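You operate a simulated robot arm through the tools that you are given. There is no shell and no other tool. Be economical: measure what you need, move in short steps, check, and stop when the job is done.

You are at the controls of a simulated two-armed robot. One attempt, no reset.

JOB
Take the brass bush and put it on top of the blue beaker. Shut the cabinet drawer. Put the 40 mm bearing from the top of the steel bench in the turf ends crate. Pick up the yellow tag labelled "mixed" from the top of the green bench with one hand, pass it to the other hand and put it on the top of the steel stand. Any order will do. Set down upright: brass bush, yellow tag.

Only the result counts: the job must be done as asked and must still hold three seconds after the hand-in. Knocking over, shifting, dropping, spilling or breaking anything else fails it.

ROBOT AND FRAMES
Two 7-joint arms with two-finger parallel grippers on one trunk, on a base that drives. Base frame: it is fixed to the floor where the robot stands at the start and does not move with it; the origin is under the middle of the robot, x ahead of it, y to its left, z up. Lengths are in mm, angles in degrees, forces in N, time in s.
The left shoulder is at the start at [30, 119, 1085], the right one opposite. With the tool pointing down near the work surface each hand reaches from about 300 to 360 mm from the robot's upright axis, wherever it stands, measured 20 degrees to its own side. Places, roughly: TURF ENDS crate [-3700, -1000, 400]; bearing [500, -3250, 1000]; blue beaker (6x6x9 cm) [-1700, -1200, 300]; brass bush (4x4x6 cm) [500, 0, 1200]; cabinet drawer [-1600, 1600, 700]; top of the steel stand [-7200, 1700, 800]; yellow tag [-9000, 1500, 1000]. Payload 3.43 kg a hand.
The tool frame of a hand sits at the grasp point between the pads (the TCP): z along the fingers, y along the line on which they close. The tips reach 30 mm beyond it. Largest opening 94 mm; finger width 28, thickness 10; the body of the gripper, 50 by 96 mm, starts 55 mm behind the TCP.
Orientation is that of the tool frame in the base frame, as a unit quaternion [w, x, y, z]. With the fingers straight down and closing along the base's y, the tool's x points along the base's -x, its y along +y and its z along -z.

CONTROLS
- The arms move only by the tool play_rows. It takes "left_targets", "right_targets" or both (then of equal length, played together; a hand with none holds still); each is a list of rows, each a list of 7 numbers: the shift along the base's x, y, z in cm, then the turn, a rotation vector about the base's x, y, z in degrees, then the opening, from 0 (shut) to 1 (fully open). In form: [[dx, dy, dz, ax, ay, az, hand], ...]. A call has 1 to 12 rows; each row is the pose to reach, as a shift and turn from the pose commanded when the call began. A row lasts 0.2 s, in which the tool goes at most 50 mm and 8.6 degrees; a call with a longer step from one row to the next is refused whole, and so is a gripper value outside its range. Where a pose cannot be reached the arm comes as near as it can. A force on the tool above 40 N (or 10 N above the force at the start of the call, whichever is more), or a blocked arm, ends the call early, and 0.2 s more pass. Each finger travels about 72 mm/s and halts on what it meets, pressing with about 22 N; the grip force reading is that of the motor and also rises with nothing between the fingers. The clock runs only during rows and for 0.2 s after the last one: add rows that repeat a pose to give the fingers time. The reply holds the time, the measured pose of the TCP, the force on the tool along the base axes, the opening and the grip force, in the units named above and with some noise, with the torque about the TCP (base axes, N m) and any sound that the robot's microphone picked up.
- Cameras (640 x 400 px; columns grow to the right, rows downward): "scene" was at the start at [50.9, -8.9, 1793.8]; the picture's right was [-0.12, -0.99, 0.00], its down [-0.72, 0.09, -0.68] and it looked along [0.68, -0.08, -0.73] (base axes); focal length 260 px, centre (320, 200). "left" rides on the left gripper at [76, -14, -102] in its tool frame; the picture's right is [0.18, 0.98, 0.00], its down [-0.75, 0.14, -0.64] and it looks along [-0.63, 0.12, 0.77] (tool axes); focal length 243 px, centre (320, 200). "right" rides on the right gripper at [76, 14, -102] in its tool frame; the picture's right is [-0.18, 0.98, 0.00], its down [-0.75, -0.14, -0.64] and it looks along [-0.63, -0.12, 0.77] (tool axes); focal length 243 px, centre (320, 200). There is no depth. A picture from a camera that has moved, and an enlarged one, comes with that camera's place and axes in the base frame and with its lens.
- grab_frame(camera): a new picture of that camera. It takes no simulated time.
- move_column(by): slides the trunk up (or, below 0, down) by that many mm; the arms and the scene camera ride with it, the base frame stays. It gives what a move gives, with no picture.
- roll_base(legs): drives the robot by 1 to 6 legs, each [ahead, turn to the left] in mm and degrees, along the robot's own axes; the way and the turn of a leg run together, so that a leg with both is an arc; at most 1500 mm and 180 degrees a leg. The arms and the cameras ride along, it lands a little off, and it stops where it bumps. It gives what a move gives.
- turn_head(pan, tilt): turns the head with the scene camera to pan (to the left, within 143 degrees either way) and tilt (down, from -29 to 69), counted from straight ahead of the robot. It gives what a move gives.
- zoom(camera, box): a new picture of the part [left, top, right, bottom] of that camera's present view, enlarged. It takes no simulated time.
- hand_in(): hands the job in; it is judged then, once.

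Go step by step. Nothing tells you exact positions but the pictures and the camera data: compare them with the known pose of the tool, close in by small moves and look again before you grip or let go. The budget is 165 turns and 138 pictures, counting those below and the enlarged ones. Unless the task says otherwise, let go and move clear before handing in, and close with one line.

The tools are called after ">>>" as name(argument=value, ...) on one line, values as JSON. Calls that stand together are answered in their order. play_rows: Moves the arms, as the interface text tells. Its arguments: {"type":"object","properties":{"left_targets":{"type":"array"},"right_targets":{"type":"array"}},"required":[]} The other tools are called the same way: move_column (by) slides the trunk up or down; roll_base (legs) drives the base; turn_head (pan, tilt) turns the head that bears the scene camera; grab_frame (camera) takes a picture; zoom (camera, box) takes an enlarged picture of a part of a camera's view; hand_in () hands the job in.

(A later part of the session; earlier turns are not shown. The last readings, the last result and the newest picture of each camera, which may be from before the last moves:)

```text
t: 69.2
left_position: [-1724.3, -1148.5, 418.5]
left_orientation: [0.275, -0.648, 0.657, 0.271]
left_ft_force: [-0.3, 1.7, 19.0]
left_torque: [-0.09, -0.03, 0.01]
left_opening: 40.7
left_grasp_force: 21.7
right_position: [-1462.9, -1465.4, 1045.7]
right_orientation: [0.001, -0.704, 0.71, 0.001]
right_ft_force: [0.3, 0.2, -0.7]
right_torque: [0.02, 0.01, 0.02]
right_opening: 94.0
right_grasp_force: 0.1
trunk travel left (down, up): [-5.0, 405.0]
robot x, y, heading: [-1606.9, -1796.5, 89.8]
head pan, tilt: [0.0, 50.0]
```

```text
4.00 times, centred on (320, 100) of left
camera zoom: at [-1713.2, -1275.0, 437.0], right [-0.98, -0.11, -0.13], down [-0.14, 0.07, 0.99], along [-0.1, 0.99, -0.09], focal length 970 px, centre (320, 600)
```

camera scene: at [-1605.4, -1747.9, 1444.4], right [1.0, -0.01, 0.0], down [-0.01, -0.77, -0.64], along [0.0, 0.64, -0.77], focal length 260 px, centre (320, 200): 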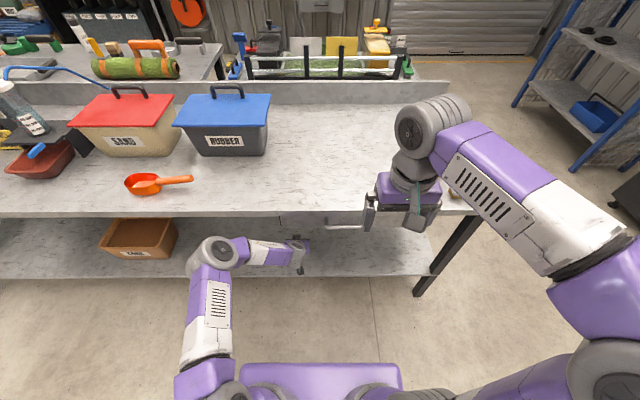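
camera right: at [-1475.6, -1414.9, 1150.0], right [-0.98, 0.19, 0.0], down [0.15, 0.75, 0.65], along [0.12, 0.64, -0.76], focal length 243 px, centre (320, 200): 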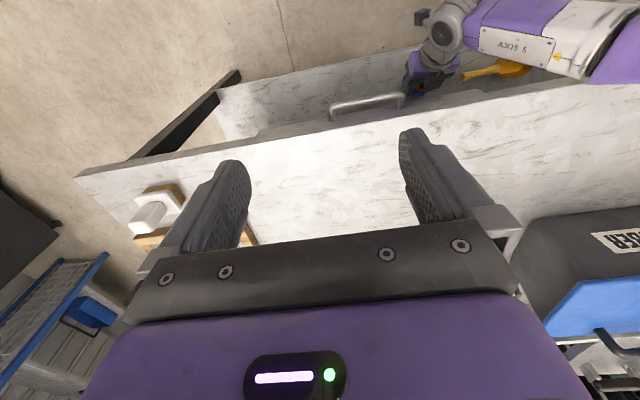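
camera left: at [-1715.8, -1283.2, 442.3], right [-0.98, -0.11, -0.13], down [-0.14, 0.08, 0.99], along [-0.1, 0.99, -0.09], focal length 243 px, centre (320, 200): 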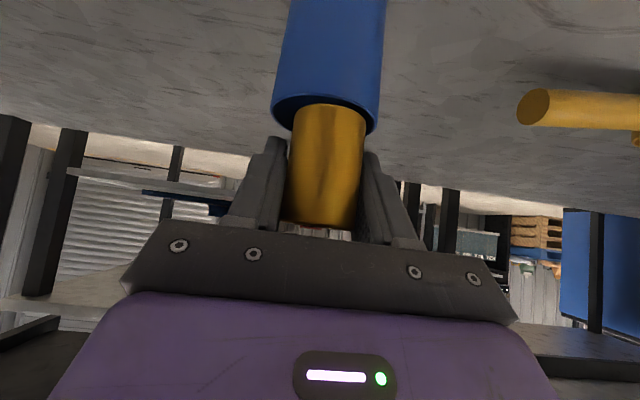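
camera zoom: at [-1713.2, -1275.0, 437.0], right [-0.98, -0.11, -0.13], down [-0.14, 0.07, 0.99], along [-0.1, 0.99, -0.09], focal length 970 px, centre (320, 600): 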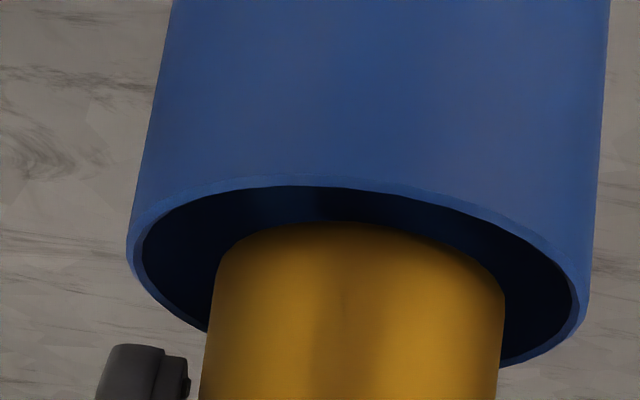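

20 N upward with contact nearly central while the bush is at rim height — the beaker does carry it like a solid top. I'll ease off the press and open slightly.

>>> play_rows(left_targets=[[0, 0, 0.15, 0, 0, 0, 0.2], [0, 0, 0.15, 0, 0, 0, 0.2]])

```text
t: 69.8
left_position: [-1725.9, -1148.7, 418.3]
left_orientation: [0.273, -0.648, 0.658, 0.27]
left_ft_force: [-3.9, 4.9, 13.9]
left_torque: [0.27, 0.07, -0.01]
left_opening: 40.8
left_grasp_force: 21.8
right_position: [-1463.6, -1464.3, 1044.9]
right_orientation: [0.001, -0.705, 0.709, 0.001]
right_ft_force: [0.5, -0.3, -0.1]
right_torque: [0.03, -0.02, -0.01]
right_opening: 94.0
right_grasp_force: 0.1
trunk travel left (down, up): [-5.0, 405.0]
robot x, y, heading: [-1608.7, -1795.0, 89.5]
head pan, tilt: [0.0, 50.0]
```

Lateral drift loads only; contact remains central and the fingertips are clear of the rim. I'll ease up 1 mm more and open.

>>> play_rows(left_targets=[[0.1, -0.1, 0.1, 0, 0, 0, 0.2], [0.1, -0.1, 0.1, 0, 0, 0, 0.45], [0.1, -0.1, 0.1, 0, 0, 0, 0.5], [0.1, -0.1, 0.1, 0, 0, 0, 0.5]])

>>> zoom(camera="left", box=[200, 50, 440, 200])

```text
t: 70.8
left_position: [-1723.5, -1150.8, 418.6]
left_orientation: [0.274, -0.648, 0.658, 0.268]
left_ft_force: [-0.6, 0.0, -0.2]
left_torque: [0.0, 0.02, -0.02]
left_opening: 46.9
left_grasp_force: 0.0
right_position: [-1462.3, -1463.2, 1045.5]
right_orientation: [0.0, -0.703, 0.711, 0.0]
right_ft_force: [-0.3, -0.4, -0.7]
right_torque: [0.0, -0.01, 0.0]
right_opening: 94.1
right_grasp_force: 0.1
trunk travel left (down, up): [-5.0, 405.0]
robot x, y, heading: [-1610.3, -1790.3, 89.5]
head pan, tilt: [0.0, 50.0]
```

```text
2.67 times, centred on (320, 125) of left
camera zoom: at [-1711.3, -1277.1, 437.9], right [-0.98, -0.11, -0.13], down [-0.14, 0.08, 0.99], along [-0.1, 0.99, -0.1], focal length 647 px, centre (320, 400)
```

zoom: 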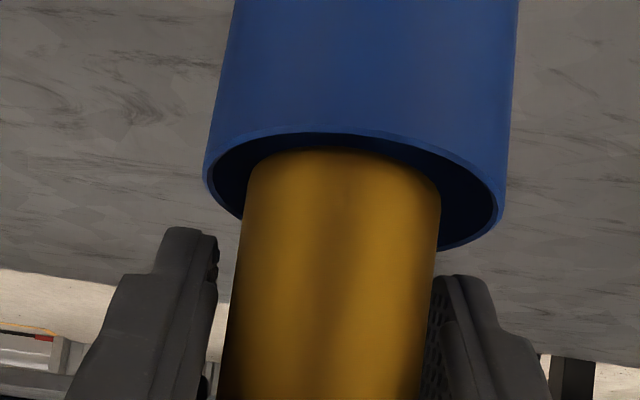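

The bush stands on the beaker. Open wider and retreat along the tool axis.

>>> play_rows(left_targets=[[0, 0, 0, 0, 0, 0, 0.7], [0, 0, 0, 0, 0, 0, 0.8], [0, -1, 1, 0, 0, 0, 0.8], [0, -3, 3, 0, 0, 0, 0.8], [0, -6, 5.5, 0, 0, 0, 0.8], [0, -9, 8, 0, 0, 0, 0.8], [0, -13, 9, 0, 0, 0, 0.8], [0, -17, 9, 0, 0, 0, 0.8], [0, -20, 9, 0, 0, 0, 0.8]])

>>> grab_frame(camera="left")

```text
t: 72.8
left_position: [-1726.5, -1300.7, 537.9]
left_orientation: [0.273, -0.648, 0.659, 0.268]
left_ft_force: [0.2, -0.3, -1.4]
left_torque: [0.03, 0.01, 0.0]
left_opening: 75.3
left_grasp_force: 0.0
left hand out of reach, approached as far as the arm can: row 7, 8, 9
right_position: [-1462.6, -1464.3, 1044.8]
right_orientation: [0.0, -0.704, 0.71, -0.001]
right_ft_force: [0.2, -0.2, -0.2]
right_torque: [-0.02, 0.0, 0.02]
right_opening: 94.2
right_grasp_force: 0.0
trunk travel left (down, up): [-5.0, 405.0]
robot x, y, heading: [-1605.8, -1796.1, 89.8]
head pan, tilt: [0.0, 50.0]
```

```text
100 pictures are left
camera left: at [-1713.9, -1426.7, 556.4], right [-0.98, -0.12, -0.13], down [-0.14, 0.08, 0.99], along [-0.1, 0.99, -0.1], focal length 243 px, centre (320, 200)
```

left: 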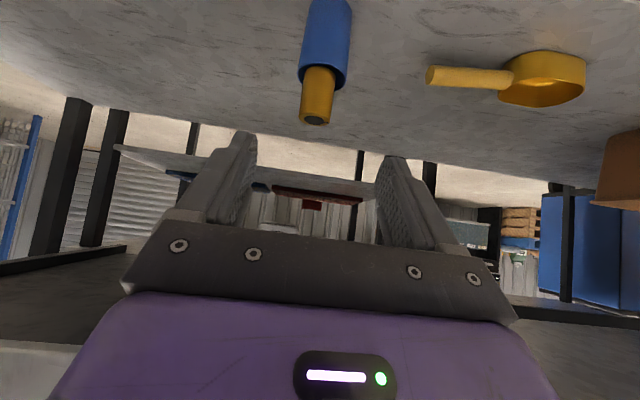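

Bush placed and clear. Now back away, raise the left hand and trunk, and head to the bearing at [500, -3250, 1000].

>>> roll_base(legs=[[-250, 0]])

>>> play_rows(left_targets=[[0, 0, 4, 0, 0, 0, 0.8], [0, 0, 8, 0, 0, 0, 0.8], [0, 0, 12, 0, 0, 0, 0.8], [0, -2, 16, -5, 0, 0, 0.8], [0, -4, 20, -13, 0, 0, 0.8], [0, -6, 24, -21, 0, 0, 0.8], [0, -9, 28, -29, 0, 0, 0.9], [0, -12, 32, -37, 0, 0, 0.9], [0, -15, 36, -45, 0, 0, 1], [0, -15, 40, -45, 0, 0, 1], [0, -15, 43, -45, 0, 0, 1]])

>>> move_column(by=345)

>>> roll_base(legs=[[0, -129], [1300, 0], [600, 0], [0, 39]])

>>> turn_head(pan=0, tilt=35)

>>> grab_frame(camera="scene")

```text
t: 74.6
left_position: [-1728.3, -1548.0, 537.7]
left_orientation: [0.273, -0.649, 0.658, 0.268]
left_ft_force: [0.3, -0.5, -1.2]
left_torque: [-0.01, -0.01, -0.01]
left_opening: 75.0
left_grasp_force: 0.1
right_position: [-1464.9, -1709.5, 1044.8]
right_orientation: [0.001, -0.705, 0.71, 0.0]
right_ft_force: [-0.7, -0.9, 0.4]
right_torque: [0.02, 0.01, 0.01]
right_opening: 94.1
right_grasp_force: 0.0
trunk travel left (down, up): [-5.0, 405.0]
robot x, y, heading: [-1611.0, -2041.5, 89.7]
head pan, tilt: [0.0, 50.0]
```

```text
t: 77.0
left_position: [-1728.1, -1699.1, 967.1]
left_orientation: [0.003, -0.704, 0.71, -0.004]
left_ft_force: [-0.1, 0.3, -0.1]
left_torque: [0.01, 0.04, 0.01]
left_opening: 94.1
left_grasp_force: 0.0
right_position: [-1465.0, -1709.5, 1045.6]
right_orientation: [0.0, -0.705, 0.709, 0.0]
right_ft_force: [0.3, 0.3, 0.2]
right_torque: [0.0, -0.02, 0.04]
right_opening: 94.1
right_grasp_force: 0.0
trunk travel left (down, up): [-5.0, 405.0]
robot x, y, heading: [-1609.1, -2042.9, 89.8]
head pan, tilt: [0.0, 50.0]
```

```text
t: 80.4
left_position: [-1727.3, -1698.0, 1311.6]
left_orientation: [0.003, -0.704, 0.71, -0.002]
left_ft_force: [-0.5, -0.3, 0.3]
left_torque: [0.0, -0.01, 0.0]
left_opening: 94.0
left_grasp_force: 0.0
right_position: [-1465.1, -1709.0, 1390.0]
right_orientation: [0.0, -0.704, 0.71, -0.001]
right_ft_force: [-0.3, -0.5, -0.7]
right_torque: [0.0, -0.03, -0.01]
right_opening: 94.2
right_grasp_force: 0.0
trunk travel left (down, up): [-350.0, 60.0]
robot x, y, heading: [-1606.8, -2040.4, 89.7]
head pan, tilt: [0.0, 50.0]
```

```text
t: 97.1
left_position: [221.2, -3105.7, 1310.2]
left_orientation: [0.001, -0.006, 1.0, -0.005]
left_ft_force: [-0.1, 0.5, 0.4]
left_torque: [0.05, 0.01, 0.04]
left_opening: 93.9
left_grasp_force: 0.0
right_position: [216.7, -3369.9, 1390.3]
right_orientation: [0.0, -0.008, 1.0, 0.0]
right_ft_force: [0.3, 0.0, -0.2]
right_torque: [0.01, 0.0, -0.07]
right_opening: 93.7
right_grasp_force: 0.2
trunk travel left (down, up): [-350.0, 60.0]
robot x, y, heading: [-116.3, -3231.4, 1.0]
head pan, tilt: [0.0, 50.0]
```

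```text
t: 97.9
left_position: [221.4, -3106.9, 1311.5]
left_orientation: [0.0, -0.005, 1.0, -0.006]
left_ft_force: [0.1, -0.5, 0.1]
left_torque: [-0.01, -0.01, 0.0]
left_opening: 93.9
left_grasp_force: 0.2
right_position: [217.7, -3369.7, 1390.3]
right_orientation: [0.0, -0.007, 1.0, 0.0]
right_ft_force: [0.2, -0.4, -0.1]
right_torque: [-0.01, -0.01, -0.01]
right_opening: 94.2
right_grasp_force: 0.1
trunk travel left (down, up): [-350.0, 60.0]
robot x, y, heading: [-120.7, -3231.0, 0.9]
head pan, tilt: [0.0, 35.0]
```

```text
99 pictures are left
camera scene: at [-60.2, -3231.2, 1811.1], right [0.02, -1.0, 0.0], down [-0.57, -0.01, -0.82], along [0.82, 0.01, -0.57], focal length 260 px, centre (320, 200)
```

scene: 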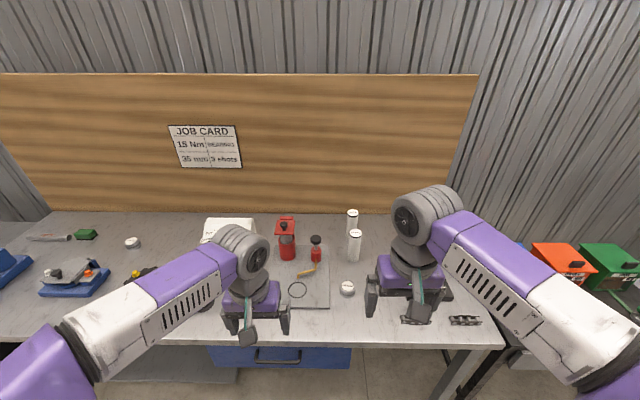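

At the bench. Several small parts; I'll zoom to find the 40 mm bearing.

>>> zoom(camera="scene", box=[270, 200, 510, 350])

>>> zoom(camera="scene", box=[20, 200, 260, 350])

>>> zoom(camera="scene", box=[160, 115, 256, 175])

>>> grab_frame(camera="right")

>>> grab_frame(camera="left")

```text
2.67 times, centred on (390, 275) of scene
camera zoom: at [-60.2, -3231.2, 1811.1], right [0.02, -1.0, 0.0], down [-0.57, -0.01, -0.82], along [0.82, 0.01, -0.57], focal length 695 px, centre (133, 0)
```

zoom: 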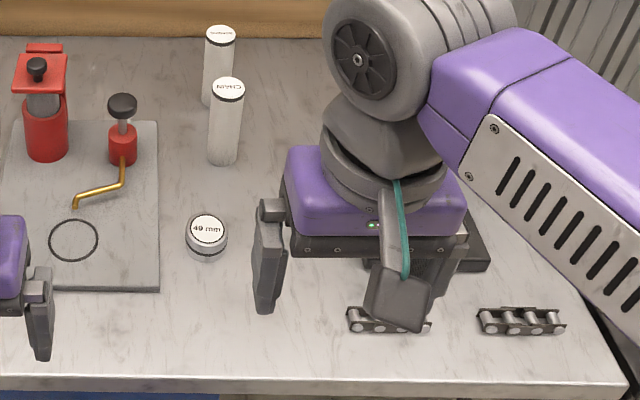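

```text
2.67 times, centred on (140, 275) of scene
camera zoom: at [-60.2, -3231.2, 1811.1], right [0.02, -1.0, 0.0], down [-0.57, -0.01, -0.82], along [0.82, 0.01, -0.57], focal length 695 px, centre (800, 0)
```

zoom: 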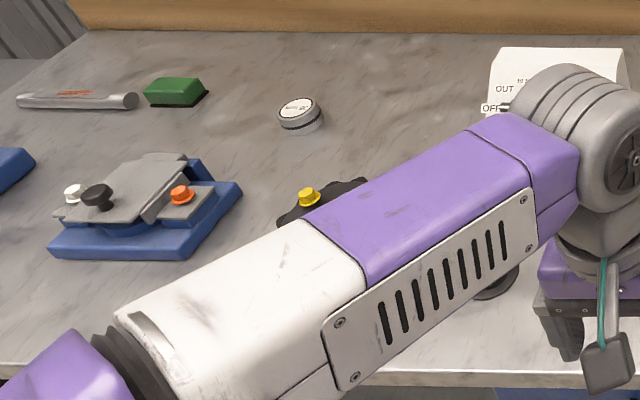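

```text
6.67 times, centred on (208, 145) of scene
camera zoom: at [-60.2, -3231.2, 1811.1], right [0.02, -1.0, 0.0], down [-0.57, -0.01, -0.82], along [0.82, 0.01, -0.57], focal length 1737 px, centre (1067, 567)
```

zoom: 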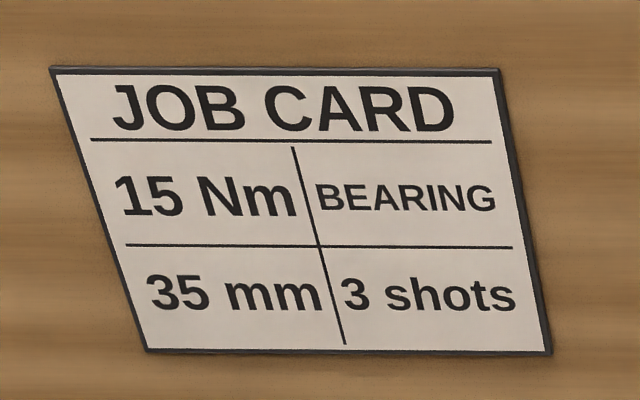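

```text
95 pictures are left
camera right: at [140.5, -3357.0, 1493.3], right [0.17, 0.99, 0.0], down [0.75, -0.13, 0.64], along [0.63, -0.11, -0.77], focal length 243 px, centre (320, 200)
```

right: 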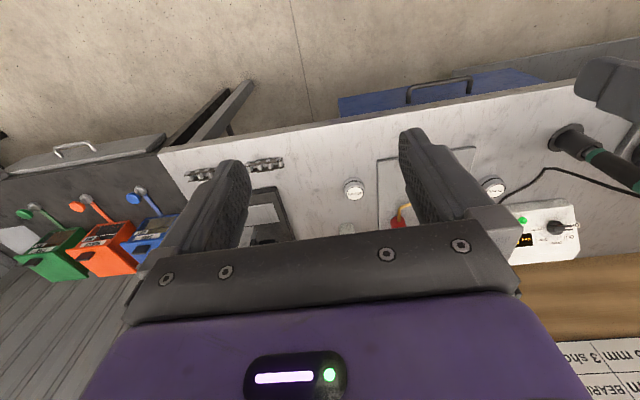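

```text
94 pictures are left
camera left: at [145.1, -3120.4, 1414.1], right [-0.2, 0.98, -0.01], down [0.75, 0.16, 0.64], along [0.63, 0.12, -0.77], focal length 243 px, centre (320, 200)
```

left: 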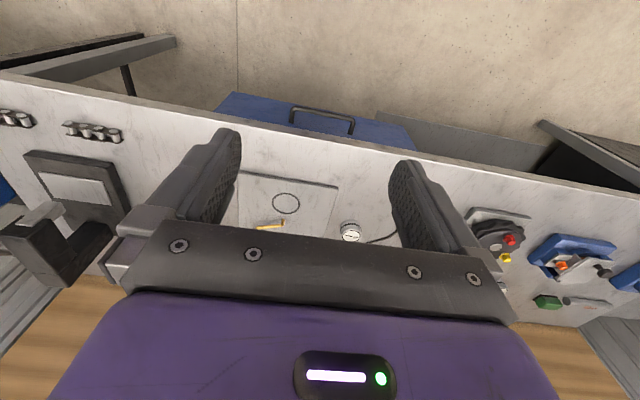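

One bearing reads "49 mm"(?); there are others. Zoom to read the labels.

>>> zoom(camera="left", box=[326, 215, 374, 245])

>>> zoom(camera="scene", box=[331, 275, 363, 295])

>>> zoom(camera="scene", box=[117, 233, 149, 253])

```text
13.33 times, centred on (350, 230) of left
camera zoom: at [145.1, -3120.4, 1414.1], right [-0.2, 0.98, -0.01], down [0.75, 0.16, 0.64], along [0.63, 0.12, -0.77], focal length 3235 px, centre (-80, -200)
```

zoom: 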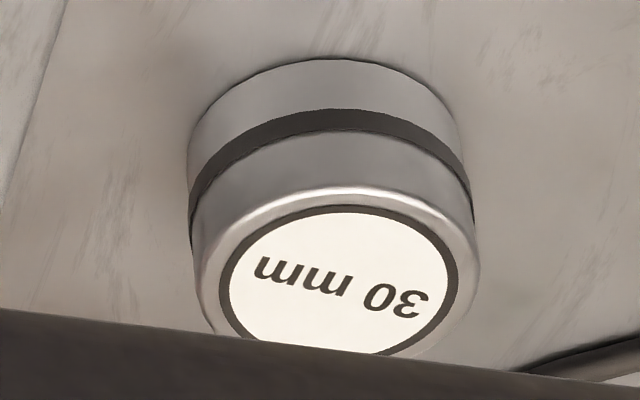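

```text
16.00 times, centred on (347, 285) of scene
camera zoom: at [-60.2, -3231.2, 1811.1], right [0.02, -1.0, 0.0], down [-0.57, -0.01, -0.82], along [0.82, 0.01, -0.57], focal length 4168 px, centre (-112, -1160)
```

zoom: 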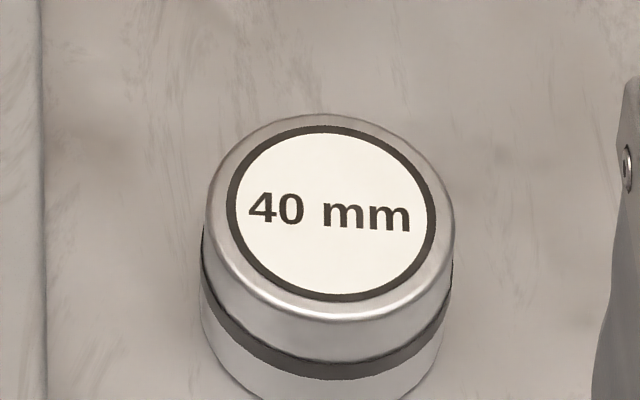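

```text
16.00 times, centred on (133, 243) of scene
camera zoom: at [-60.2, -3231.2, 1811.1], right [0.02, -1.0, 0.0], down [-0.57, -0.01, -0.82], along [0.82, 0.01, -0.57], focal length 4168 px, centre (3312, -488)
```

zoom: 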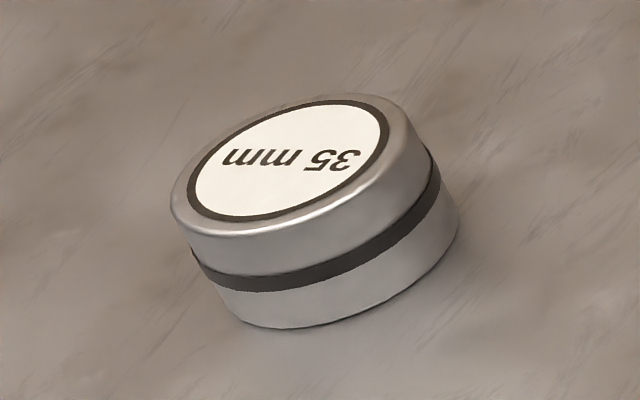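

The 40 mm bearing is near (590, -3334), top z ≈ 940. I'll drive 95 mm closer and tilt the right hand 45° above the bench.

>>> roll_base(legs=[[95, 0]])

>>> play_rows(right_targets=[[2, 0, -3, 0, -7.5, 0, 1], [5, 0, -6, 0, -15, 0, 1], [8, 1, -9, 0, -22.5, 0, 1], [11, 2, -12, 0, -30, 0, 1], [13, 3, -16, 0, -37.5, 0, 1], [15, 3.5, -20, 0, -45, 0, 1], [16, 3.5, -24, 0, -45, 0, 1], [16, 3.5, -28, 0, -45, 0, 1], [16, 3.5, -31, 0, -45, 0, 1], [16, 3.5, -31, 0, -45, 0, 1]])

>>> grab_frame(camera="right")

>>> grab_frame(camera="scene")

```text
t: 99.0
left_position: [318.3, -3105.0, 1312.5]
left_orientation: [0.0, -0.005, 1.0, -0.005]
left_ft_force: [0.9, -1.1, -0.7]
left_torque: [-0.01, 0.02, 0.02]
left_opening: 94.0
left_grasp_force: 0.0
right_position: [312.7, -3367.1, 1389.9]
right_orientation: [0.001, -0.006, 1.0, 0.0]
right_ft_force: [0.1, 0.0, -0.5]
right_torque: [0.02, 0.0, -0.03]
right_opening: 94.0
right_grasp_force: 0.1
trunk travel left (down, up): [-350.0, 60.0]
robot x, y, heading: [-26.1, -3230.5, 1.0]
head pan, tilt: [0.0, 35.0]
```

```text
t: 101.2
left_position: [317.5, -3103.1, 1311.3]
left_orientation: [0.0, -0.005, 1.0, -0.005]
left_ft_force: [-0.1, 0.5, -0.3]
left_torque: [0.02, 0.0, 0.0]
left_opening: 94.1
left_grasp_force: 0.1
right_position: [472.6, -3328.7, 1077.8]
right_orientation: [0.384, -0.007, 0.923, -0.002]
right_ft_force: [-0.4, 0.3, -0.5]
right_torque: [0.01, 0.04, -0.01]
right_opening: 94.0
right_grasp_force: 0.1
trunk travel left (down, up): [-350.0, 60.0]
robot x, y, heading: [-24.4, -3228.3, 0.8]
head pan, tilt: [0.0, 35.0]
```

```text
90 pictures are left
camera right: at [346.2, -3315.6, 1096.0], right [0.12, 0.99, 0.12], down [0.08, -0.13, 0.99], along [0.99, -0.11, -0.09], focal length 243 px, centre (320, 200)
```

right: 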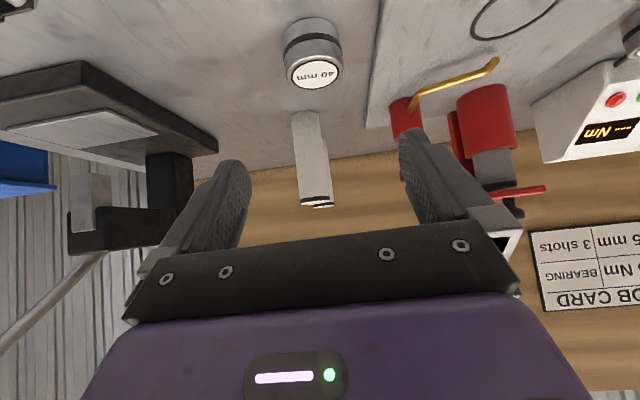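

```text
89 pictures are left
camera scene: at [35.4, -3229.2, 1811.2], right [0.02, -1.0, 0.0], down [-0.57, -0.01, -0.82], along [0.82, 0.01, -0.57], focal length 260 px, centre (320, 200)
```

scene: 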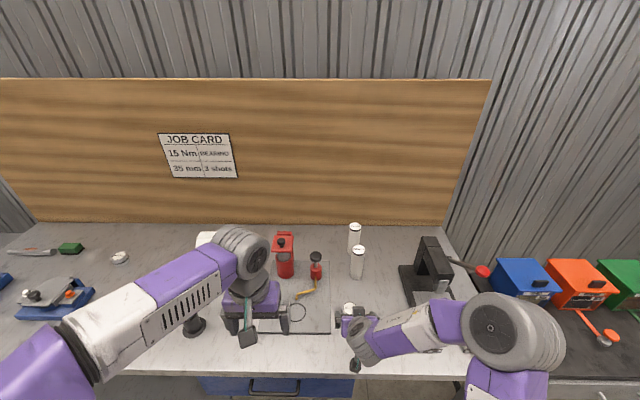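

The bearing is at about (604, -3333), z 892–930. I'll approach along the tool axis and check before the last part.

>>> play_rows(right_targets=[[2, -0.1, -3, 0, 0, 0, 1], [4.5, -0.3, -6, 0, 0, 0, 1], [7, -0.4, -9, 0, 0, 0, 1], [8.5, -0.4, -11, 0, 0, 0, 1], [8.5, -0.4, -11, 0, 0, 0, 1]])

>>> grab_frame(camera="right")

```text
t: 102.4
left_position: [317.6, -3103.7, 1311.4]
left_orientation: [0.0, -0.006, 1.0, -0.005]
left_ft_force: [-0.2, 0.1, -0.2]
left_torque: [-0.04, 0.0, -0.02]
left_opening: 94.1
left_grasp_force: 0.1
right_position: [558.3, -3337.1, 970.2]
right_orientation: [0.383, -0.006, 0.924, -0.003]
right_ft_force: [-0.3, 0.2, -0.8]
right_torque: [0.03, 0.02, 0.02]
right_opening: 94.2
right_grasp_force: 0.0
trunk travel left (down, up): [-350.0, 60.0]
robot x, y, heading: [-24.6, -3233.2, 0.8]
head pan, tilt: [0.0, 35.0]
```

```text
88 pictures are left
camera right: at [432.1, -3323.6, 989.8], right [0.12, 0.99, 0.12], down [0.08, -0.13, 0.99], along [0.99, -0.11, -0.09], focal length 243 px, centre (320, 200)
```

right: 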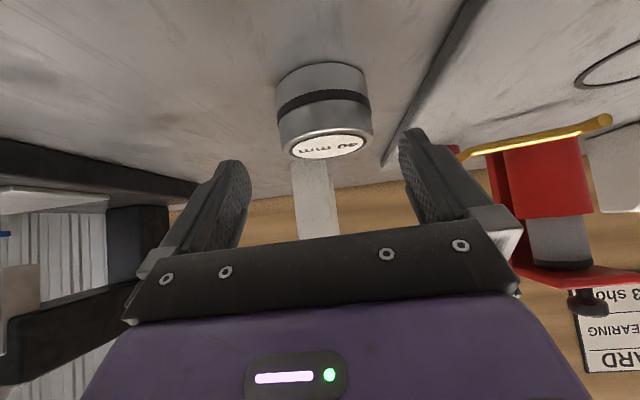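

Aligned. Final approach and close.

>>> play_rows(right_targets=[[1.5, 0.3, -1.5, 0, 0, 0, 1], [3, 0.4, -3, 0, 0, 0, 1], [3.9, 0.4, -3.9, 0, 0, 0, 1], [3.9, 0.4, -3.9, 0, 0, 0, 1]])

>>> grab_frame(camera="right")

```text
t: 103.4
left_position: [316.0, -3104.8, 1310.4]
left_orientation: [0.0, -0.006, 1.0, -0.005]
left_ft_force: [0.8, 0.0, -1.4]
left_torque: [-0.01, 0.01, 0.01]
left_opening: 93.9
left_grasp_force: 0.1
right_position: [597.7, -3334.5, 933.2]
right_orientation: [0.383, -0.007, 0.924, -0.003]
right_ft_force: [-0.5, 0.6, 0.6]
right_torque: [-0.03, 0.01, 0.01]
right_opening: 94.2
right_grasp_force: 0.1
trunk travel left (down, up): [-350.0, 60.0]
robot x, y, heading: [-21.3, -3228.4, 0.8]
head pan, tilt: [0.0, 35.0]
```

```text
87 pictures are left
camera right: at [470.6, -3321.2, 950.8], right [0.12, 0.99, 0.12], down [0.08, -0.13, 0.99], along [0.99, -0.11, -0.09], focal length 243 px, centre (320, 200)
```

right: 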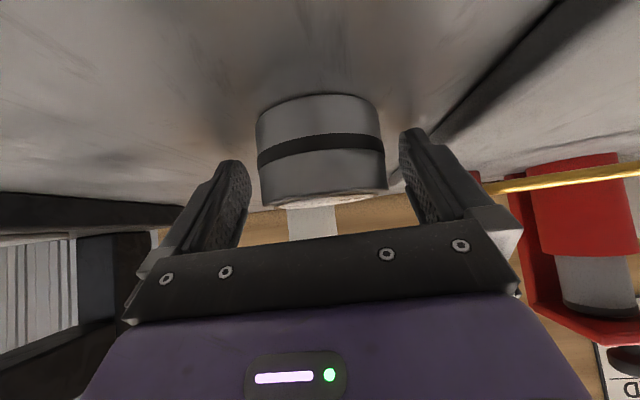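

Centred. Close, then lift.

>>> play_rows(right_targets=[[0.2, 0, -0.1, 0, 0, 0, 0.7], [0.2, 0, -0.1, 0, 0, 0, 0.5], [0.2, 0, -0.1, 0, 0, 0, 0.4], [0.2, 0, -0.1, 0, 0, 0, 0.4], [0.2, 0, 1.5, 0, 0, 0, 0.4], [0.2, 0, 4, 0, 0, 0, 0.4], [-3, 0, 8, 0, 0, 0, 0.4], [-7, 0, 12, 0, 0, 0, 0.4], [-11, 0, 16, 0, 0, 0, 0.4], [-15, 0, 20, 0, 0, 0, 0.4], [-19, 0, 24, 0, 0, 0, 0.4], [-20, 0, 28, 0, 0, 0, 0.4]])

>>> grab_frame(camera="right")

```text
refused: row 7 steps farther than a row can; nothing moved
```

```text
86 pictures are left
camera right: at [470.6, -3321.2, 950.8], right [0.12, 0.99, 0.12], down [0.08, -0.13, 0.99], along [0.99, -0.11, -0.09], focal length 243 px, centre (320, 200)
```

right: 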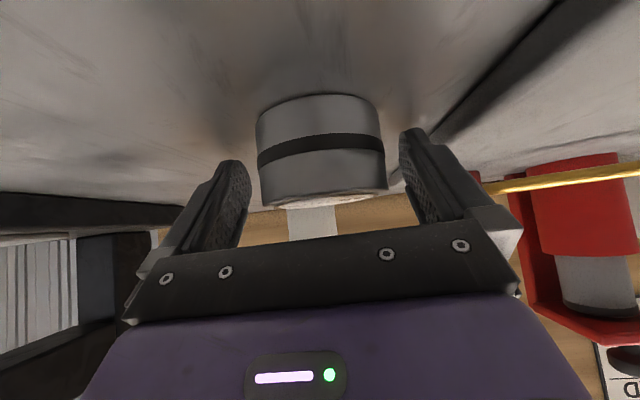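

A step was too long; resend with shorter ones.

>>> play_rows(right_targets=[[0.2, 0, -0.1, 0, 0, 0, 0.7], [0.2, 0, -0.1, 0, 0, 0, 0.5], [0.2, 0, -0.1, 0, 0, 0, 0.4], [0.2, 0, -0.1, 0, 0, 0, 0.4], [0.2, 0, 1.5, 0, 0, 0, 0.4], [0.2, 0, 4, 0, 0, 0, 0.4], [-2, 0, 7, 0, 0, 0, 0.4], [-5, 0, 10, 0, 0, 0, 0.4], [-8, 0, 13, 0, 0, 0, 0.4], [-11, 0, 16, 0, 0, 0, 0.4], [-14, 0, 19, 0, 0, 0, 0.4], [-17, 0, 22, 0, 0, 0, 0.4]])

>>> grab_frame(camera="right")

```text
t: 106.0
left_position: [315.9, -3103.9, 1311.7]
left_orientation: [0.001, -0.006, 1.0, -0.005]
left_ft_force: [-1.0, -0.2, 0.7]
left_torque: [-0.01, -0.02, -0.01]
left_opening: 94.0
left_grasp_force: 0.1
right_position: [423.7, -3330.9, 1152.7]
right_orientation: [0.383, -0.006, 0.924, -0.003]
right_ft_force: [-1.2, 0.0, -3.3]
right_torque: [0.0, -0.03, -0.01]
right_opening: 65.4
right_grasp_force: 22.2
trunk travel left (down, up): [-350.0, 60.0]
robot x, y, heading: [-22.3, -3232.8, 0.8]
head pan, tilt: [0.0, 35.0]
```

```text
85 pictures are left
camera right: at [297.4, -3317.6, 1171.1], right [0.12, 0.99, 0.12], down [0.08, -0.13, 0.99], along [0.99, -0.11, -0.09], focal length 243 px, centre (320, 200)
```

right: 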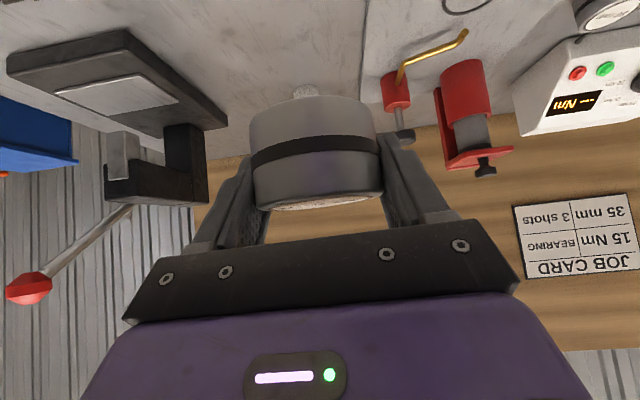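

Bearing held (65 mm wide). Now to the TURF ENDS crate: back off, and drive along the bench's -y side.

>>> roll_base(legs=[[-350, 0], [0, 158.5], [1500, 0], [1300, 0]])

>>> turn_head(pan=-50, tilt=35)

>>> grab_frame(camera="scene")

```text
t: 128.1
left_position: [-3416.6, -2476.5, 1310.2]
left_orientation: [-0.005, 0.991, -0.132, 0.0]
left_ft_force: [0.0, 0.1, -0.3]
left_torque: [-0.01, 0.01, -0.01]
left_opening: 93.9
left_grasp_force: 0.1
right_position: [-3458.5, -2228.9, 1150.6]
right_orientation: [-0.055, 0.916, -0.121, -0.379]
right_ft_force: [0.1, -0.1, -2.9]
right_torque: [-0.01, 0.05, -0.01]
right_opening: 65.4
right_grasp_force: 22.2
trunk travel left (down, up): [-350.0, 60.0]
robot x, y, heading: [-3057.2, -2445.8, 165.2]
head pan, tilt: [0.0, 35.0]
```

```text
t: 129.3
left_position: [-3417.5, -2477.1, 1312.5]
left_orientation: [-0.005, 0.991, -0.133, 0.001]
left_ft_force: [0.4, -0.8, 0.2]
left_torque: [0.02, -0.03, 0.03]
left_opening: 94.2
left_grasp_force: 0.0
right_position: [-3459.7, -2229.1, 1152.0]
right_orientation: [-0.056, 0.916, -0.121, -0.378]
right_ft_force: [0.6, -0.4, -3.3]
right_torque: [-0.02, 0.03, 0.01]
right_opening: 65.3
right_grasp_force: 22.3
trunk travel left (down, up): [-350.0, 60.0]
robot x, y, heading: [-3058.3, -2445.9, 165.1]
head pan, tilt: [-50.0, 35.0]
```

```text
84 pictures are left
camera scene: at [-3061.4, -2374.7, 1811.2], right [0.91, 0.42, 0.0], down [0.24, -0.52, -0.82], along [-0.35, 0.74, -0.57], focal length 260 px, centre (320, 200)
```

scene: 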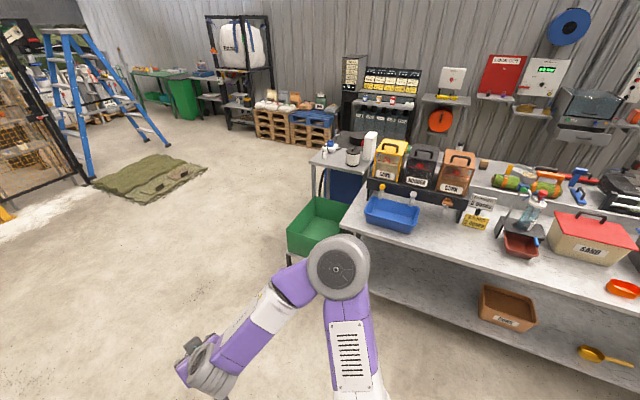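

A green crate stands at the bench's far end. Zoom to read its label.

>>> zoom(camera="scene", box=[260, 160, 420, 260])

```text
4.00 times, centred on (340, 210) of scene
camera zoom: at [-3061.4, -2374.7, 1811.2], right [0.91, 0.42, 0.0], down [0.24, -0.52, -0.82], along [-0.35, 0.74, -0.57], focal length 1042 px, centre (240, 160)
```

zoom: 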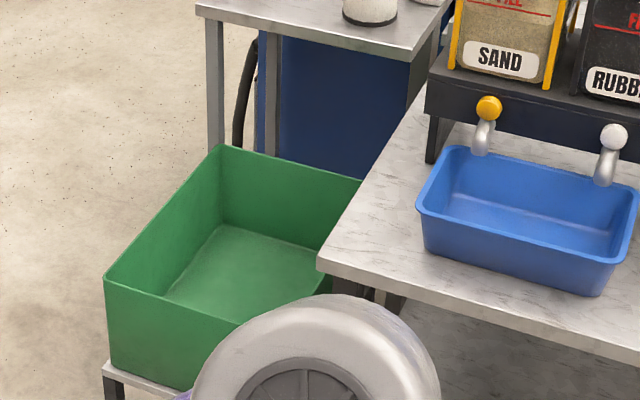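

The crate is on a stand at the bench end, about x -3860…-3540, y from -1250. I'll drive to face it from -y and check its label.

>>> roll_base(legs=[[0, -20], [850, 0], [0, -55]])

>>> turn_head(pan=0, tilt=45)

>>> grab_frame(camera="scene")

```text
t: 137.2
left_position: [-3874.2, -1639.4, 1311.0]
left_orientation: [-0.004, 0.717, -0.697, 0.004]
left_ft_force: [0.7, -0.1, 0.4]
left_torque: [0.03, -0.02, 0.01]
left_opening: 94.1
left_grasp_force: 0.0
right_position: [-3649.1, -1528.3, 1151.6]
right_orientation: [-0.271, 0.662, -0.644, -0.271]
right_ft_force: [1.0, 0.1, -3.1]
right_torque: [0.03, 0.0, 0.0]
right_opening: 65.2
right_grasp_force: 21.8
trunk travel left (down, up): [-350.0, 60.0]
robot x, y, heading: [-3738.5, -1981.0, 91.8]
head pan, tilt: [-50.0, 35.0]
```

```text
t: 138.4
left_position: [-3873.8, -1638.6, 1310.4]
left_orientation: [-0.004, 0.716, -0.698, 0.005]
left_ft_force: [0.3, -0.5, 0.2]
left_torque: [0.01, 0.01, 0.02]
left_opening: 94.2
left_grasp_force: 0.1
right_position: [-3648.8, -1527.4, 1151.1]
right_orientation: [-0.271, 0.663, -0.644, -0.271]
right_ft_force: [-0.6, -0.2, -2.7]
right_torque: [0.03, -0.02, -0.05]
right_opening: 65.1
right_grasp_force: 22.1
trunk travel left (down, up): [-350.0, 60.0]
robot x, y, heading: [-3741.3, -1979.3, 91.8]
head pan, tilt: [0.0, 45.0]
```

```text
82 pictures are left
camera scene: at [-3742.0, -1926.3, 1796.4], right [1.0, 0.03, 0.0], down [0.02, -0.71, -0.71], along [-0.02, 0.71, -0.71], focal length 260 px, centre (320, 200)
```

scene: 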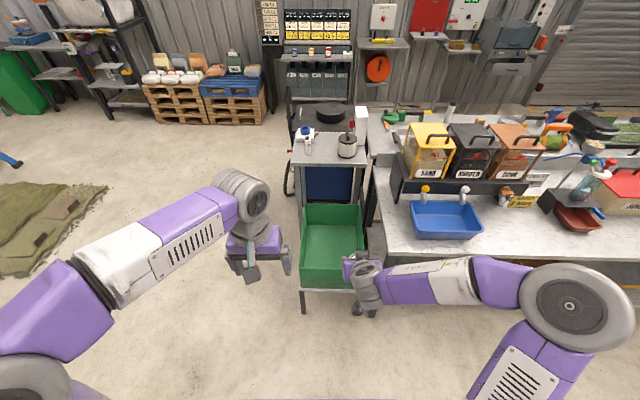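

The bench would crowd the right elbow here, so I'll approach the crate from its -x side, facing +x.

>>> roll_base(legs=[[0, 88], [650, 0], [0, -90], [1060, 0], [0, -90]])

>>> grab_frame(camera="scene")

```text
t: 158.2
left_position: [-4057.8, -765.2, 1310.9]
left_orientation: [0.001, -0.01, 1.0, -0.005]
left_ft_force: [-1.2, 1.0, 0.1]
left_torque: [0.02, 0.0, -0.02]
left_opening: 94.1
left_grasp_force: 0.0
right_position: [-3947.7, -991.2, 1151.7]
right_orientation: [0.383, -0.01, 0.924, -0.001]
right_ft_force: [0.1, -0.3, -3.2]
right_torque: [0.0, -0.03, 0.0]
right_opening: 64.9
right_grasp_force: 22.5
trunk travel left (down, up): [-350.0, 60.0]
robot x, y, heading: [-4399.3, -894.9, 1.7]
head pan, tilt: [0.0, 45.0]
```

```text
81 pictures are left
camera scene: at [-4345.3, -892.5, 1796.3], right [0.02, -1.0, 0.0], down [-0.71, -0.02, -0.71], along [0.71, 0.02, -0.71], focal length 260 px, centre (320, 200)
```

scene: 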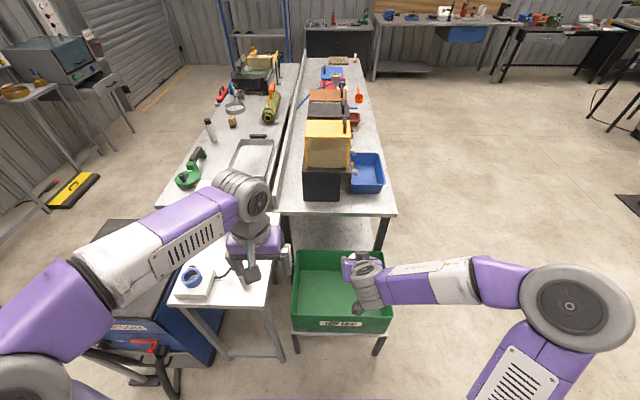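

"TURF ENDS" label confirmed on this side. I'll drive 90 mm closer, lower the trunk 200 mm, and bring the hand over the crate at a steeper tilt.

>>> roll_base(legs=[[90, 0]])

>>> move_column(by=-200)

>>> play_rows(right_targets=[[3, 0, 0, 0, 6, 0, 0.4], [6, 0, 0, 0, 12, 0, 0.4], [9, 0, 0, 0, 18, 0, 0.4], [12, 0, -2, 0, 25, 0, 0.4], [14, 0, -6, 0, 25, 0, 0.4], [14, 0, -10.5, 0, 25, 0, 0.4], [14, 0, -15, 0, 25, 0, 0.4], [14, 0, -19.5, 0, 25, 0, 0.4], [14, 0, -24, 0, 25, 0, 0.4], [14, 0, -24, 0, 25, 0, 0.4]])

>>> grab_frame(camera="scene")

>>> grab_frame(camera="right")

```text
t: 159.3
left_position: [-3966.0, -764.6, 1311.3]
left_orientation: [0.0, -0.009, 1.0, -0.006]
left_ft_force: [0.7, 0.1, -0.5]
left_torque: [0.01, 0.0, -0.02]
left_opening: 94.0
left_grasp_force: 0.0
right_position: [-3858.3, -990.2, 1151.2]
right_orientation: [0.383, -0.008, 0.924, -0.002]
right_ft_force: [0.7, 0.3, -2.7]
right_torque: [0.0, 0.01, -0.02]
right_opening: 65.0
right_grasp_force: 22.1
trunk travel left (down, up): [-350.0, 60.0]
robot x, y, heading: [-4310.8, -893.0, 1.3]
head pan, tilt: [0.0, 45.0]
```

```text
t: 161.5
left_position: [-3967.3, -764.9, 1110.9]
left_orientation: [0.0, -0.009, 1.0, -0.005]
left_ft_force: [0.2, 0.7, -0.6]
left_torque: [0.03, 0.0, 0.0]
left_opening: 94.0
left_grasp_force: 0.0
right_position: [-3859.2, -990.5, 951.3]
right_orientation: [0.382, -0.008, 0.924, -0.002]
right_ft_force: [-0.3, -0.3, -3.2]
right_torque: [0.03, 0.0, -0.03]
right_opening: 65.2
right_grasp_force: 21.2
trunk travel left (down, up): [-150.0, 260.0]
robot x, y, heading: [-4308.8, -894.2, 1.4]
head pan, tilt: [0.0, 45.0]
```

```text
t: 163.7
left_position: [-3967.1, -763.8, 1110.7]
left_orientation: [0.0, -0.009, 1.0, -0.005]
left_ft_force: [0.9, 0.4, 0.2]
left_torque: [0.01, 0.01, 0.01]
left_opening: 94.0
left_grasp_force: 0.0
right_position: [-3718.4, -991.6, 711.2]
right_orientation: [0.175, -0.009, 0.985, 0.0]
right_ft_force: [0.5, 0.0, -2.3]
right_torque: [-0.03, -0.03, -0.01]
right_opening: 64.7
right_grasp_force: 22.3
trunk travel left (down, up): [-150.0, 260.0]
robot x, y, heading: [-4305.3, -889.1, 1.1]
head pan, tilt: [0.0, 45.0]
```

```text
80 pictures are left
camera scene: at [-4255.4, -890.6, 1596.4], right [0.02, -1.0, 0.0], down [-0.71, -0.01, -0.71], along [0.71, 0.02, -0.71], focal length 260 px, centre (320, 200)
```

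scene: 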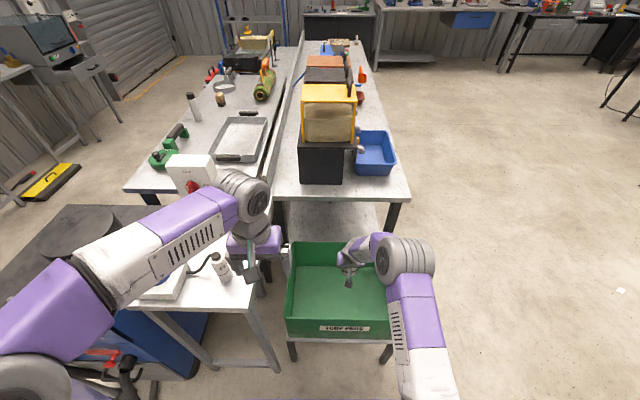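

```text
79 pictures are left
camera right: at [-3825.4, -978.7, 781.4], right [0.16, 0.99, 0.06], down [0.49, -0.13, 0.86], along [0.86, -0.1, -0.5], focal length 243 px, centre (320, 200)
```

right: 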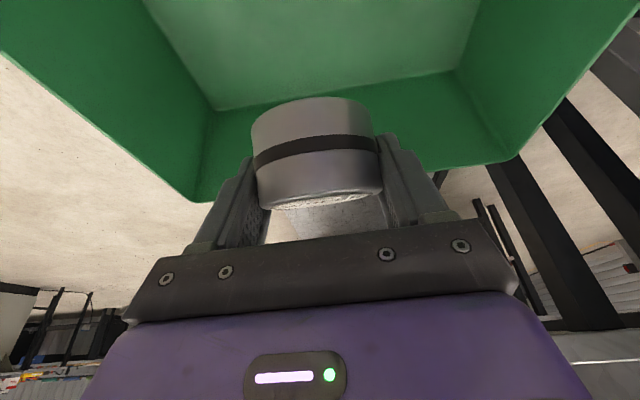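

The hand is inside the crate outline; floor about z 380, rim 590. Lower with a 4 cm shift inward and stop just above the floor.

>>> play_rows(right_targets=[[2, 0, -3, 0, 0, 0, 0.4], [4, 0, -7, 0, 0, 0, 0.4], [4, 0, -11, 0, 0, 0, 0.4], [4, 0, -15, 0, 0, 0, 0.4], [4, 0, -19, 0, 0, 0, 0.4], [4, 0, -22, 0, 0, 0, 0.4], [4, 0, -25, 0, 0, 0, 0.4], [4, 0, -25, 0, 0, 0, 0.4]])

>>> grab_frame(camera="right")

>>> grab_frame(camera="scene")

```text
t: 165.5
left_position: [-3967.0, -763.7, 1110.9]
left_orientation: [0.0, -0.008, 1.0, -0.005]
left_ft_force: [0.0, -0.1, -0.6]
left_torque: [-0.03, 0.02, -0.03]
left_opening: 93.8
left_grasp_force: 0.0
right_position: [-3680.1, -989.2, 511.5]
right_orientation: [0.173, -0.01, 0.985, 0.0]
right_ft_force: [-0.3, -0.8, -3.3]
right_torque: [0.04, 0.01, 0.01]
right_opening: 65.0
right_grasp_force: 21.9
right hand out of reach, approached as far as the arm can: row 6, 7, 8
trunk travel left (down, up): [-150.0, 260.0]
robot x, y, heading: [-4310.9, -890.8, 1.4]
head pan, tilt: [0.0, 45.0]
```

```text
78 pictures are left
camera right: at [-3786.1, -978.1, 581.6], right [0.16, 0.99, 0.06], down [0.49, -0.13, 0.86], along [0.86, -0.1, -0.5], focal length 243 px, centre (320, 200)
```

right: 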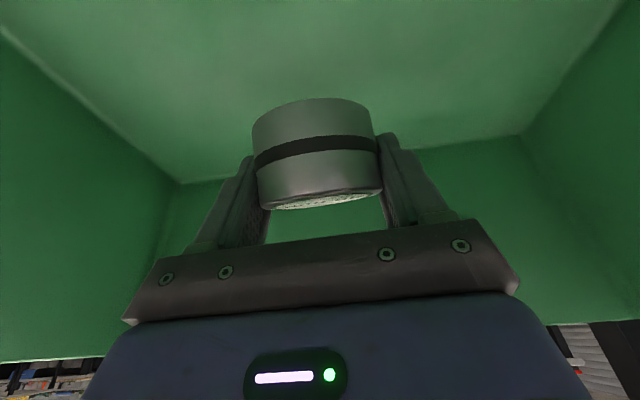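

```text
77 pictures are left
camera scene: at [-4255.0, -890.5, 1596.4], right [0.02, -1.0, 0.0], down [-0.71, -0.01, -0.71], along [0.71, 0.02, -0.71], focal length 260 px, centre (320, 200)
```

scene: 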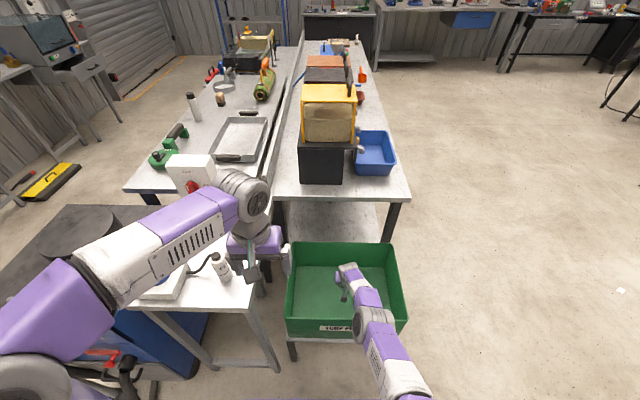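

Arm is at full stretch. I'll bring the hand 3 cm back toward me and lower the trunk 60 mm.

>>> play_rows(right_targets=[[-2, 0, 0, 0, 0, 0, 0.4], [-3.5, 0, 0, 0, 0, 0, 0.4], [-3.5, 0, 0, 0, 0, 0, 0.4]])

>>> move_column(by=-50)

>>> grab_frame(camera="scene")

```text
t: 166.3
left_position: [-3966.7, -764.3, 1111.1]
left_orientation: [0.0, -0.008, 1.0, -0.006]
left_ft_force: [0.0, -0.4, -0.4]
left_torque: [0.02, 0.02, -0.01]
left_opening: 94.0
left_grasp_force: 0.1
right_position: [-3715.7, -991.8, 512.7]
right_orientation: [0.173, -0.009, 0.985, 0.001]
right_ft_force: [1.4, 0.6, -3.8]
right_torque: [0.01, 0.01, -0.03]
right_opening: 64.8
right_grasp_force: 21.4
trunk travel left (down, up): [-150.0, 260.0]
robot x, y, heading: [-4308.6, -894.8, 1.2]
head pan, tilt: [0.0, 45.0]
```

```text
t: 167.2
left_position: [-3966.4, -764.2, 1061.3]
left_orientation: [0.001, -0.008, 1.0, -0.006]
left_ft_force: [0.1, -0.2, 0.8]
left_torque: [-0.03, 0.01, 0.04]
left_opening: 93.8
left_grasp_force: 0.2
right_position: [-3714.5, -991.3, 462.5]
right_orientation: [0.173, -0.009, 0.985, 0.0]
right_ft_force: [-0.7, 0.5, -2.7]
right_torque: [0.01, -0.04, 0.02]
right_opening: 64.7
right_grasp_force: 21.8
trunk travel left (down, up): [-100.0, 310.0]
robot x, y, heading: [-4308.5, -893.0, 1.5]
head pan, tilt: [0.0, 45.0]
```

```text
76 pictures are left
camera scene: at [-4255.3, -890.5, 1546.4], right [0.02, -1.0, 0.0], down [-0.71, -0.01, -0.71], along [0.71, 0.02, -0.71], focal length 260 px, centre (320, 200)
```

scene: 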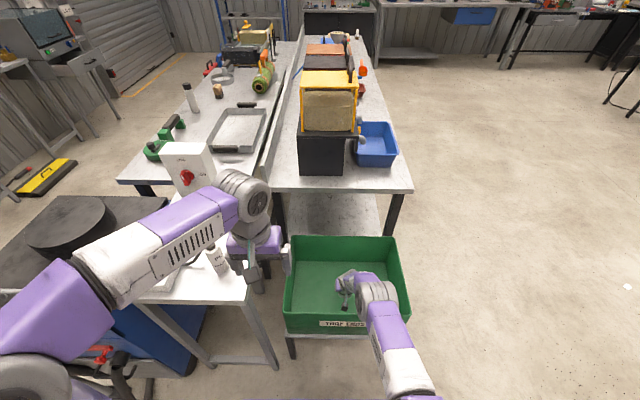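

Now lower the last few cm with the arm, watching force.

>>> play_rows(right_targets=[[0, 0, -1, 0, 0, 0, 0.4], [0, 0, -2, 0, 0, 0, 0.4], [0, 0, -2.6, 0, 0, 0, 0.4], [0, 0, -2.6, 0, 0, 0, 0.4]])

>>> grab_frame(camera="right")

```text
t: 168.2
left_position: [-3967.3, -764.0, 1061.1]
left_orientation: [0.0, -0.009, 1.0, -0.006]
left_ft_force: [0.2, -0.6, 0.5]
left_torque: [-0.01, 0.02, 0.01]
left_opening: 93.9
left_grasp_force: 0.0
right_position: [-3716.1, -993.0, 433.9]
right_orientation: [0.173, -0.01, 0.985, 0.0]
right_ft_force: [-0.2, 0.3, -3.0]
right_torque: [-0.02, -0.04, 0.0]
right_opening: 65.1
right_grasp_force: 21.9
trunk travel left (down, up): [-100.0, 310.0]
robot x, y, heading: [-4308.5, -889.6, 1.1]
head pan, tilt: [0.0, 45.0]
```

```text
75 pictures are left
camera right: at [-3822.5, -980.7, 505.7], right [0.16, 0.99, 0.06], down [0.49, -0.13, 0.86], along [0.86, -0.1, -0.5], focal length 243 px, centre (320, 200)
```

right: 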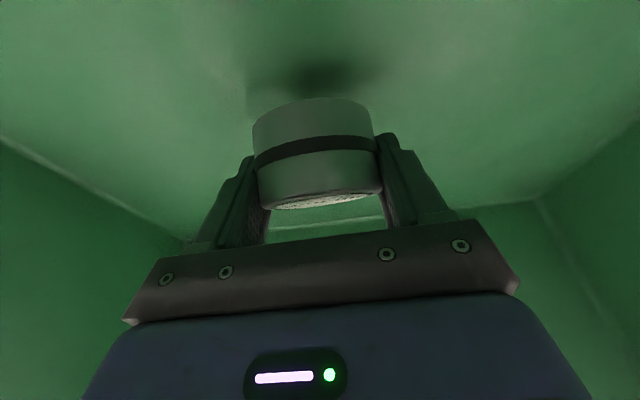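

The shadow is just below; continue down to contact.

>>> play_rows(right_targets=[[0, 0, -0.4, 0, 0, 0, 0.4], [0, 0, -0.8, 0, 0, 0, 0.4], [0, 0, -1.1, 0, 0, 0, 0.4], [0, 0, -1.1, 0, 0, 0, 0.4]])

```text
t: 169.2
left_position: [-3967.4, -763.9, 1061.7]
left_orientation: [0.001, -0.009, 1.0, -0.005]
left_ft_force: [0.1, 0.2, -0.6]
left_torque: [0.02, -0.01, 0.01]
left_opening: 94.2
left_grasp_force: 0.1
right_position: [-3717.1, -992.5, 426.1]
right_orientation: [0.173, -0.009, 0.985, 0.0]
right_ft_force: [-0.1, 0.1, -3.8]
right_torque: [-0.02, 0.02, 0.0]
right_opening: 64.9
right_grasp_force: 21.3
trunk travel left (down, up): [-100.0, 310.0]
robot x, y, heading: [-4310.6, -894.1, 1.0]
head pan, tilt: [0.0, 45.0]
```

>>> play_rows(right_targets=[[0, 0, -0.4, 0, 0, 0, 0.4], [0, 0, -0.8, 0, 0, 0, 0.4], [0, 0, -1.2, 0, 0, 0, 0.4], [0, 0, -1.2, 0, 0, 0, 0.4]])

>>> grab_frame(camera="right")

```text
t: 170.2
left_position: [-3967.1, -763.9, 1061.3]
left_orientation: [-0.001, -0.009, 1.0, -0.005]
left_ft_force: [-0.7, 0.8, -0.1]
left_torque: [0.05, 0.0, 0.0]
left_opening: 94.0
left_grasp_force: 0.0
right_position: [-3716.8, -992.4, 414.0]
right_orientation: [0.173, -0.009, 0.985, 0.0]
right_ft_force: [-0.5, -0.4, -2.9]
right_torque: [0.01, -0.02, 0.0]
right_opening: 65.2
right_grasp_force: 22.4
trunk travel left (down, up): [-100.0, 310.0]
robot x, y, heading: [-4308.0, -889.9, 1.3]
head pan, tilt: [0.0, 45.0]
```

```text
74 pictures are left
camera right: at [-3823.2, -979.8, 485.3], right [0.16, 0.99, 0.06], down [0.49, -0.13, 0.86], along [0.86, -0.1, -0.5], focal length 243 px, centre (320, 200)
```

right: 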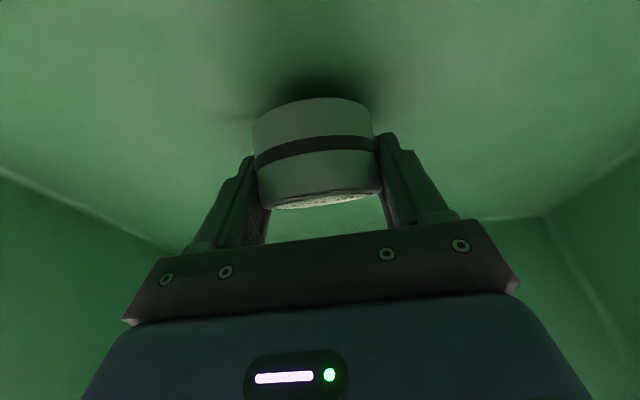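

>>> play_rows(right_targets=[[0, 0, -0.4, 0, 0, 0, 0.4], [0, 0, -0.8, 0, 0, 0, 0.4], [0, 0, -1.2, 0, 0, 0, 0.4], [0, 0, -1.2, 0, 0, 0, 0.4]])

```text
t: 171.2
left_position: [-3968.6, -763.2, 1061.5]
left_orientation: [0.001, -0.008, 1.0, -0.006]
left_ft_force: [0.4, -0.3, -0.3]
left_torque: [-0.01, 0.02, -0.02]
left_opening: 94.0
left_grasp_force: 0.1
right_position: [-3719.2, -992.7, 409.4]
right_orientation: [0.178, -0.01, 0.984, 0.001]
right_ft_force: [2.7, 4.1, 12.0]
right_torque: [0.13, -0.28, 0.04]
right_opening: 64.9
right_grasp_force: 21.8
right hand out of reach, approached as far as the arm can: row 3, 4
trunk travel left (down, up): [-100.0, 310.0]
robot x, y, heading: [-4310.5, -891.1, 1.2]
head pan, tilt: [0.0, 45.0]
```

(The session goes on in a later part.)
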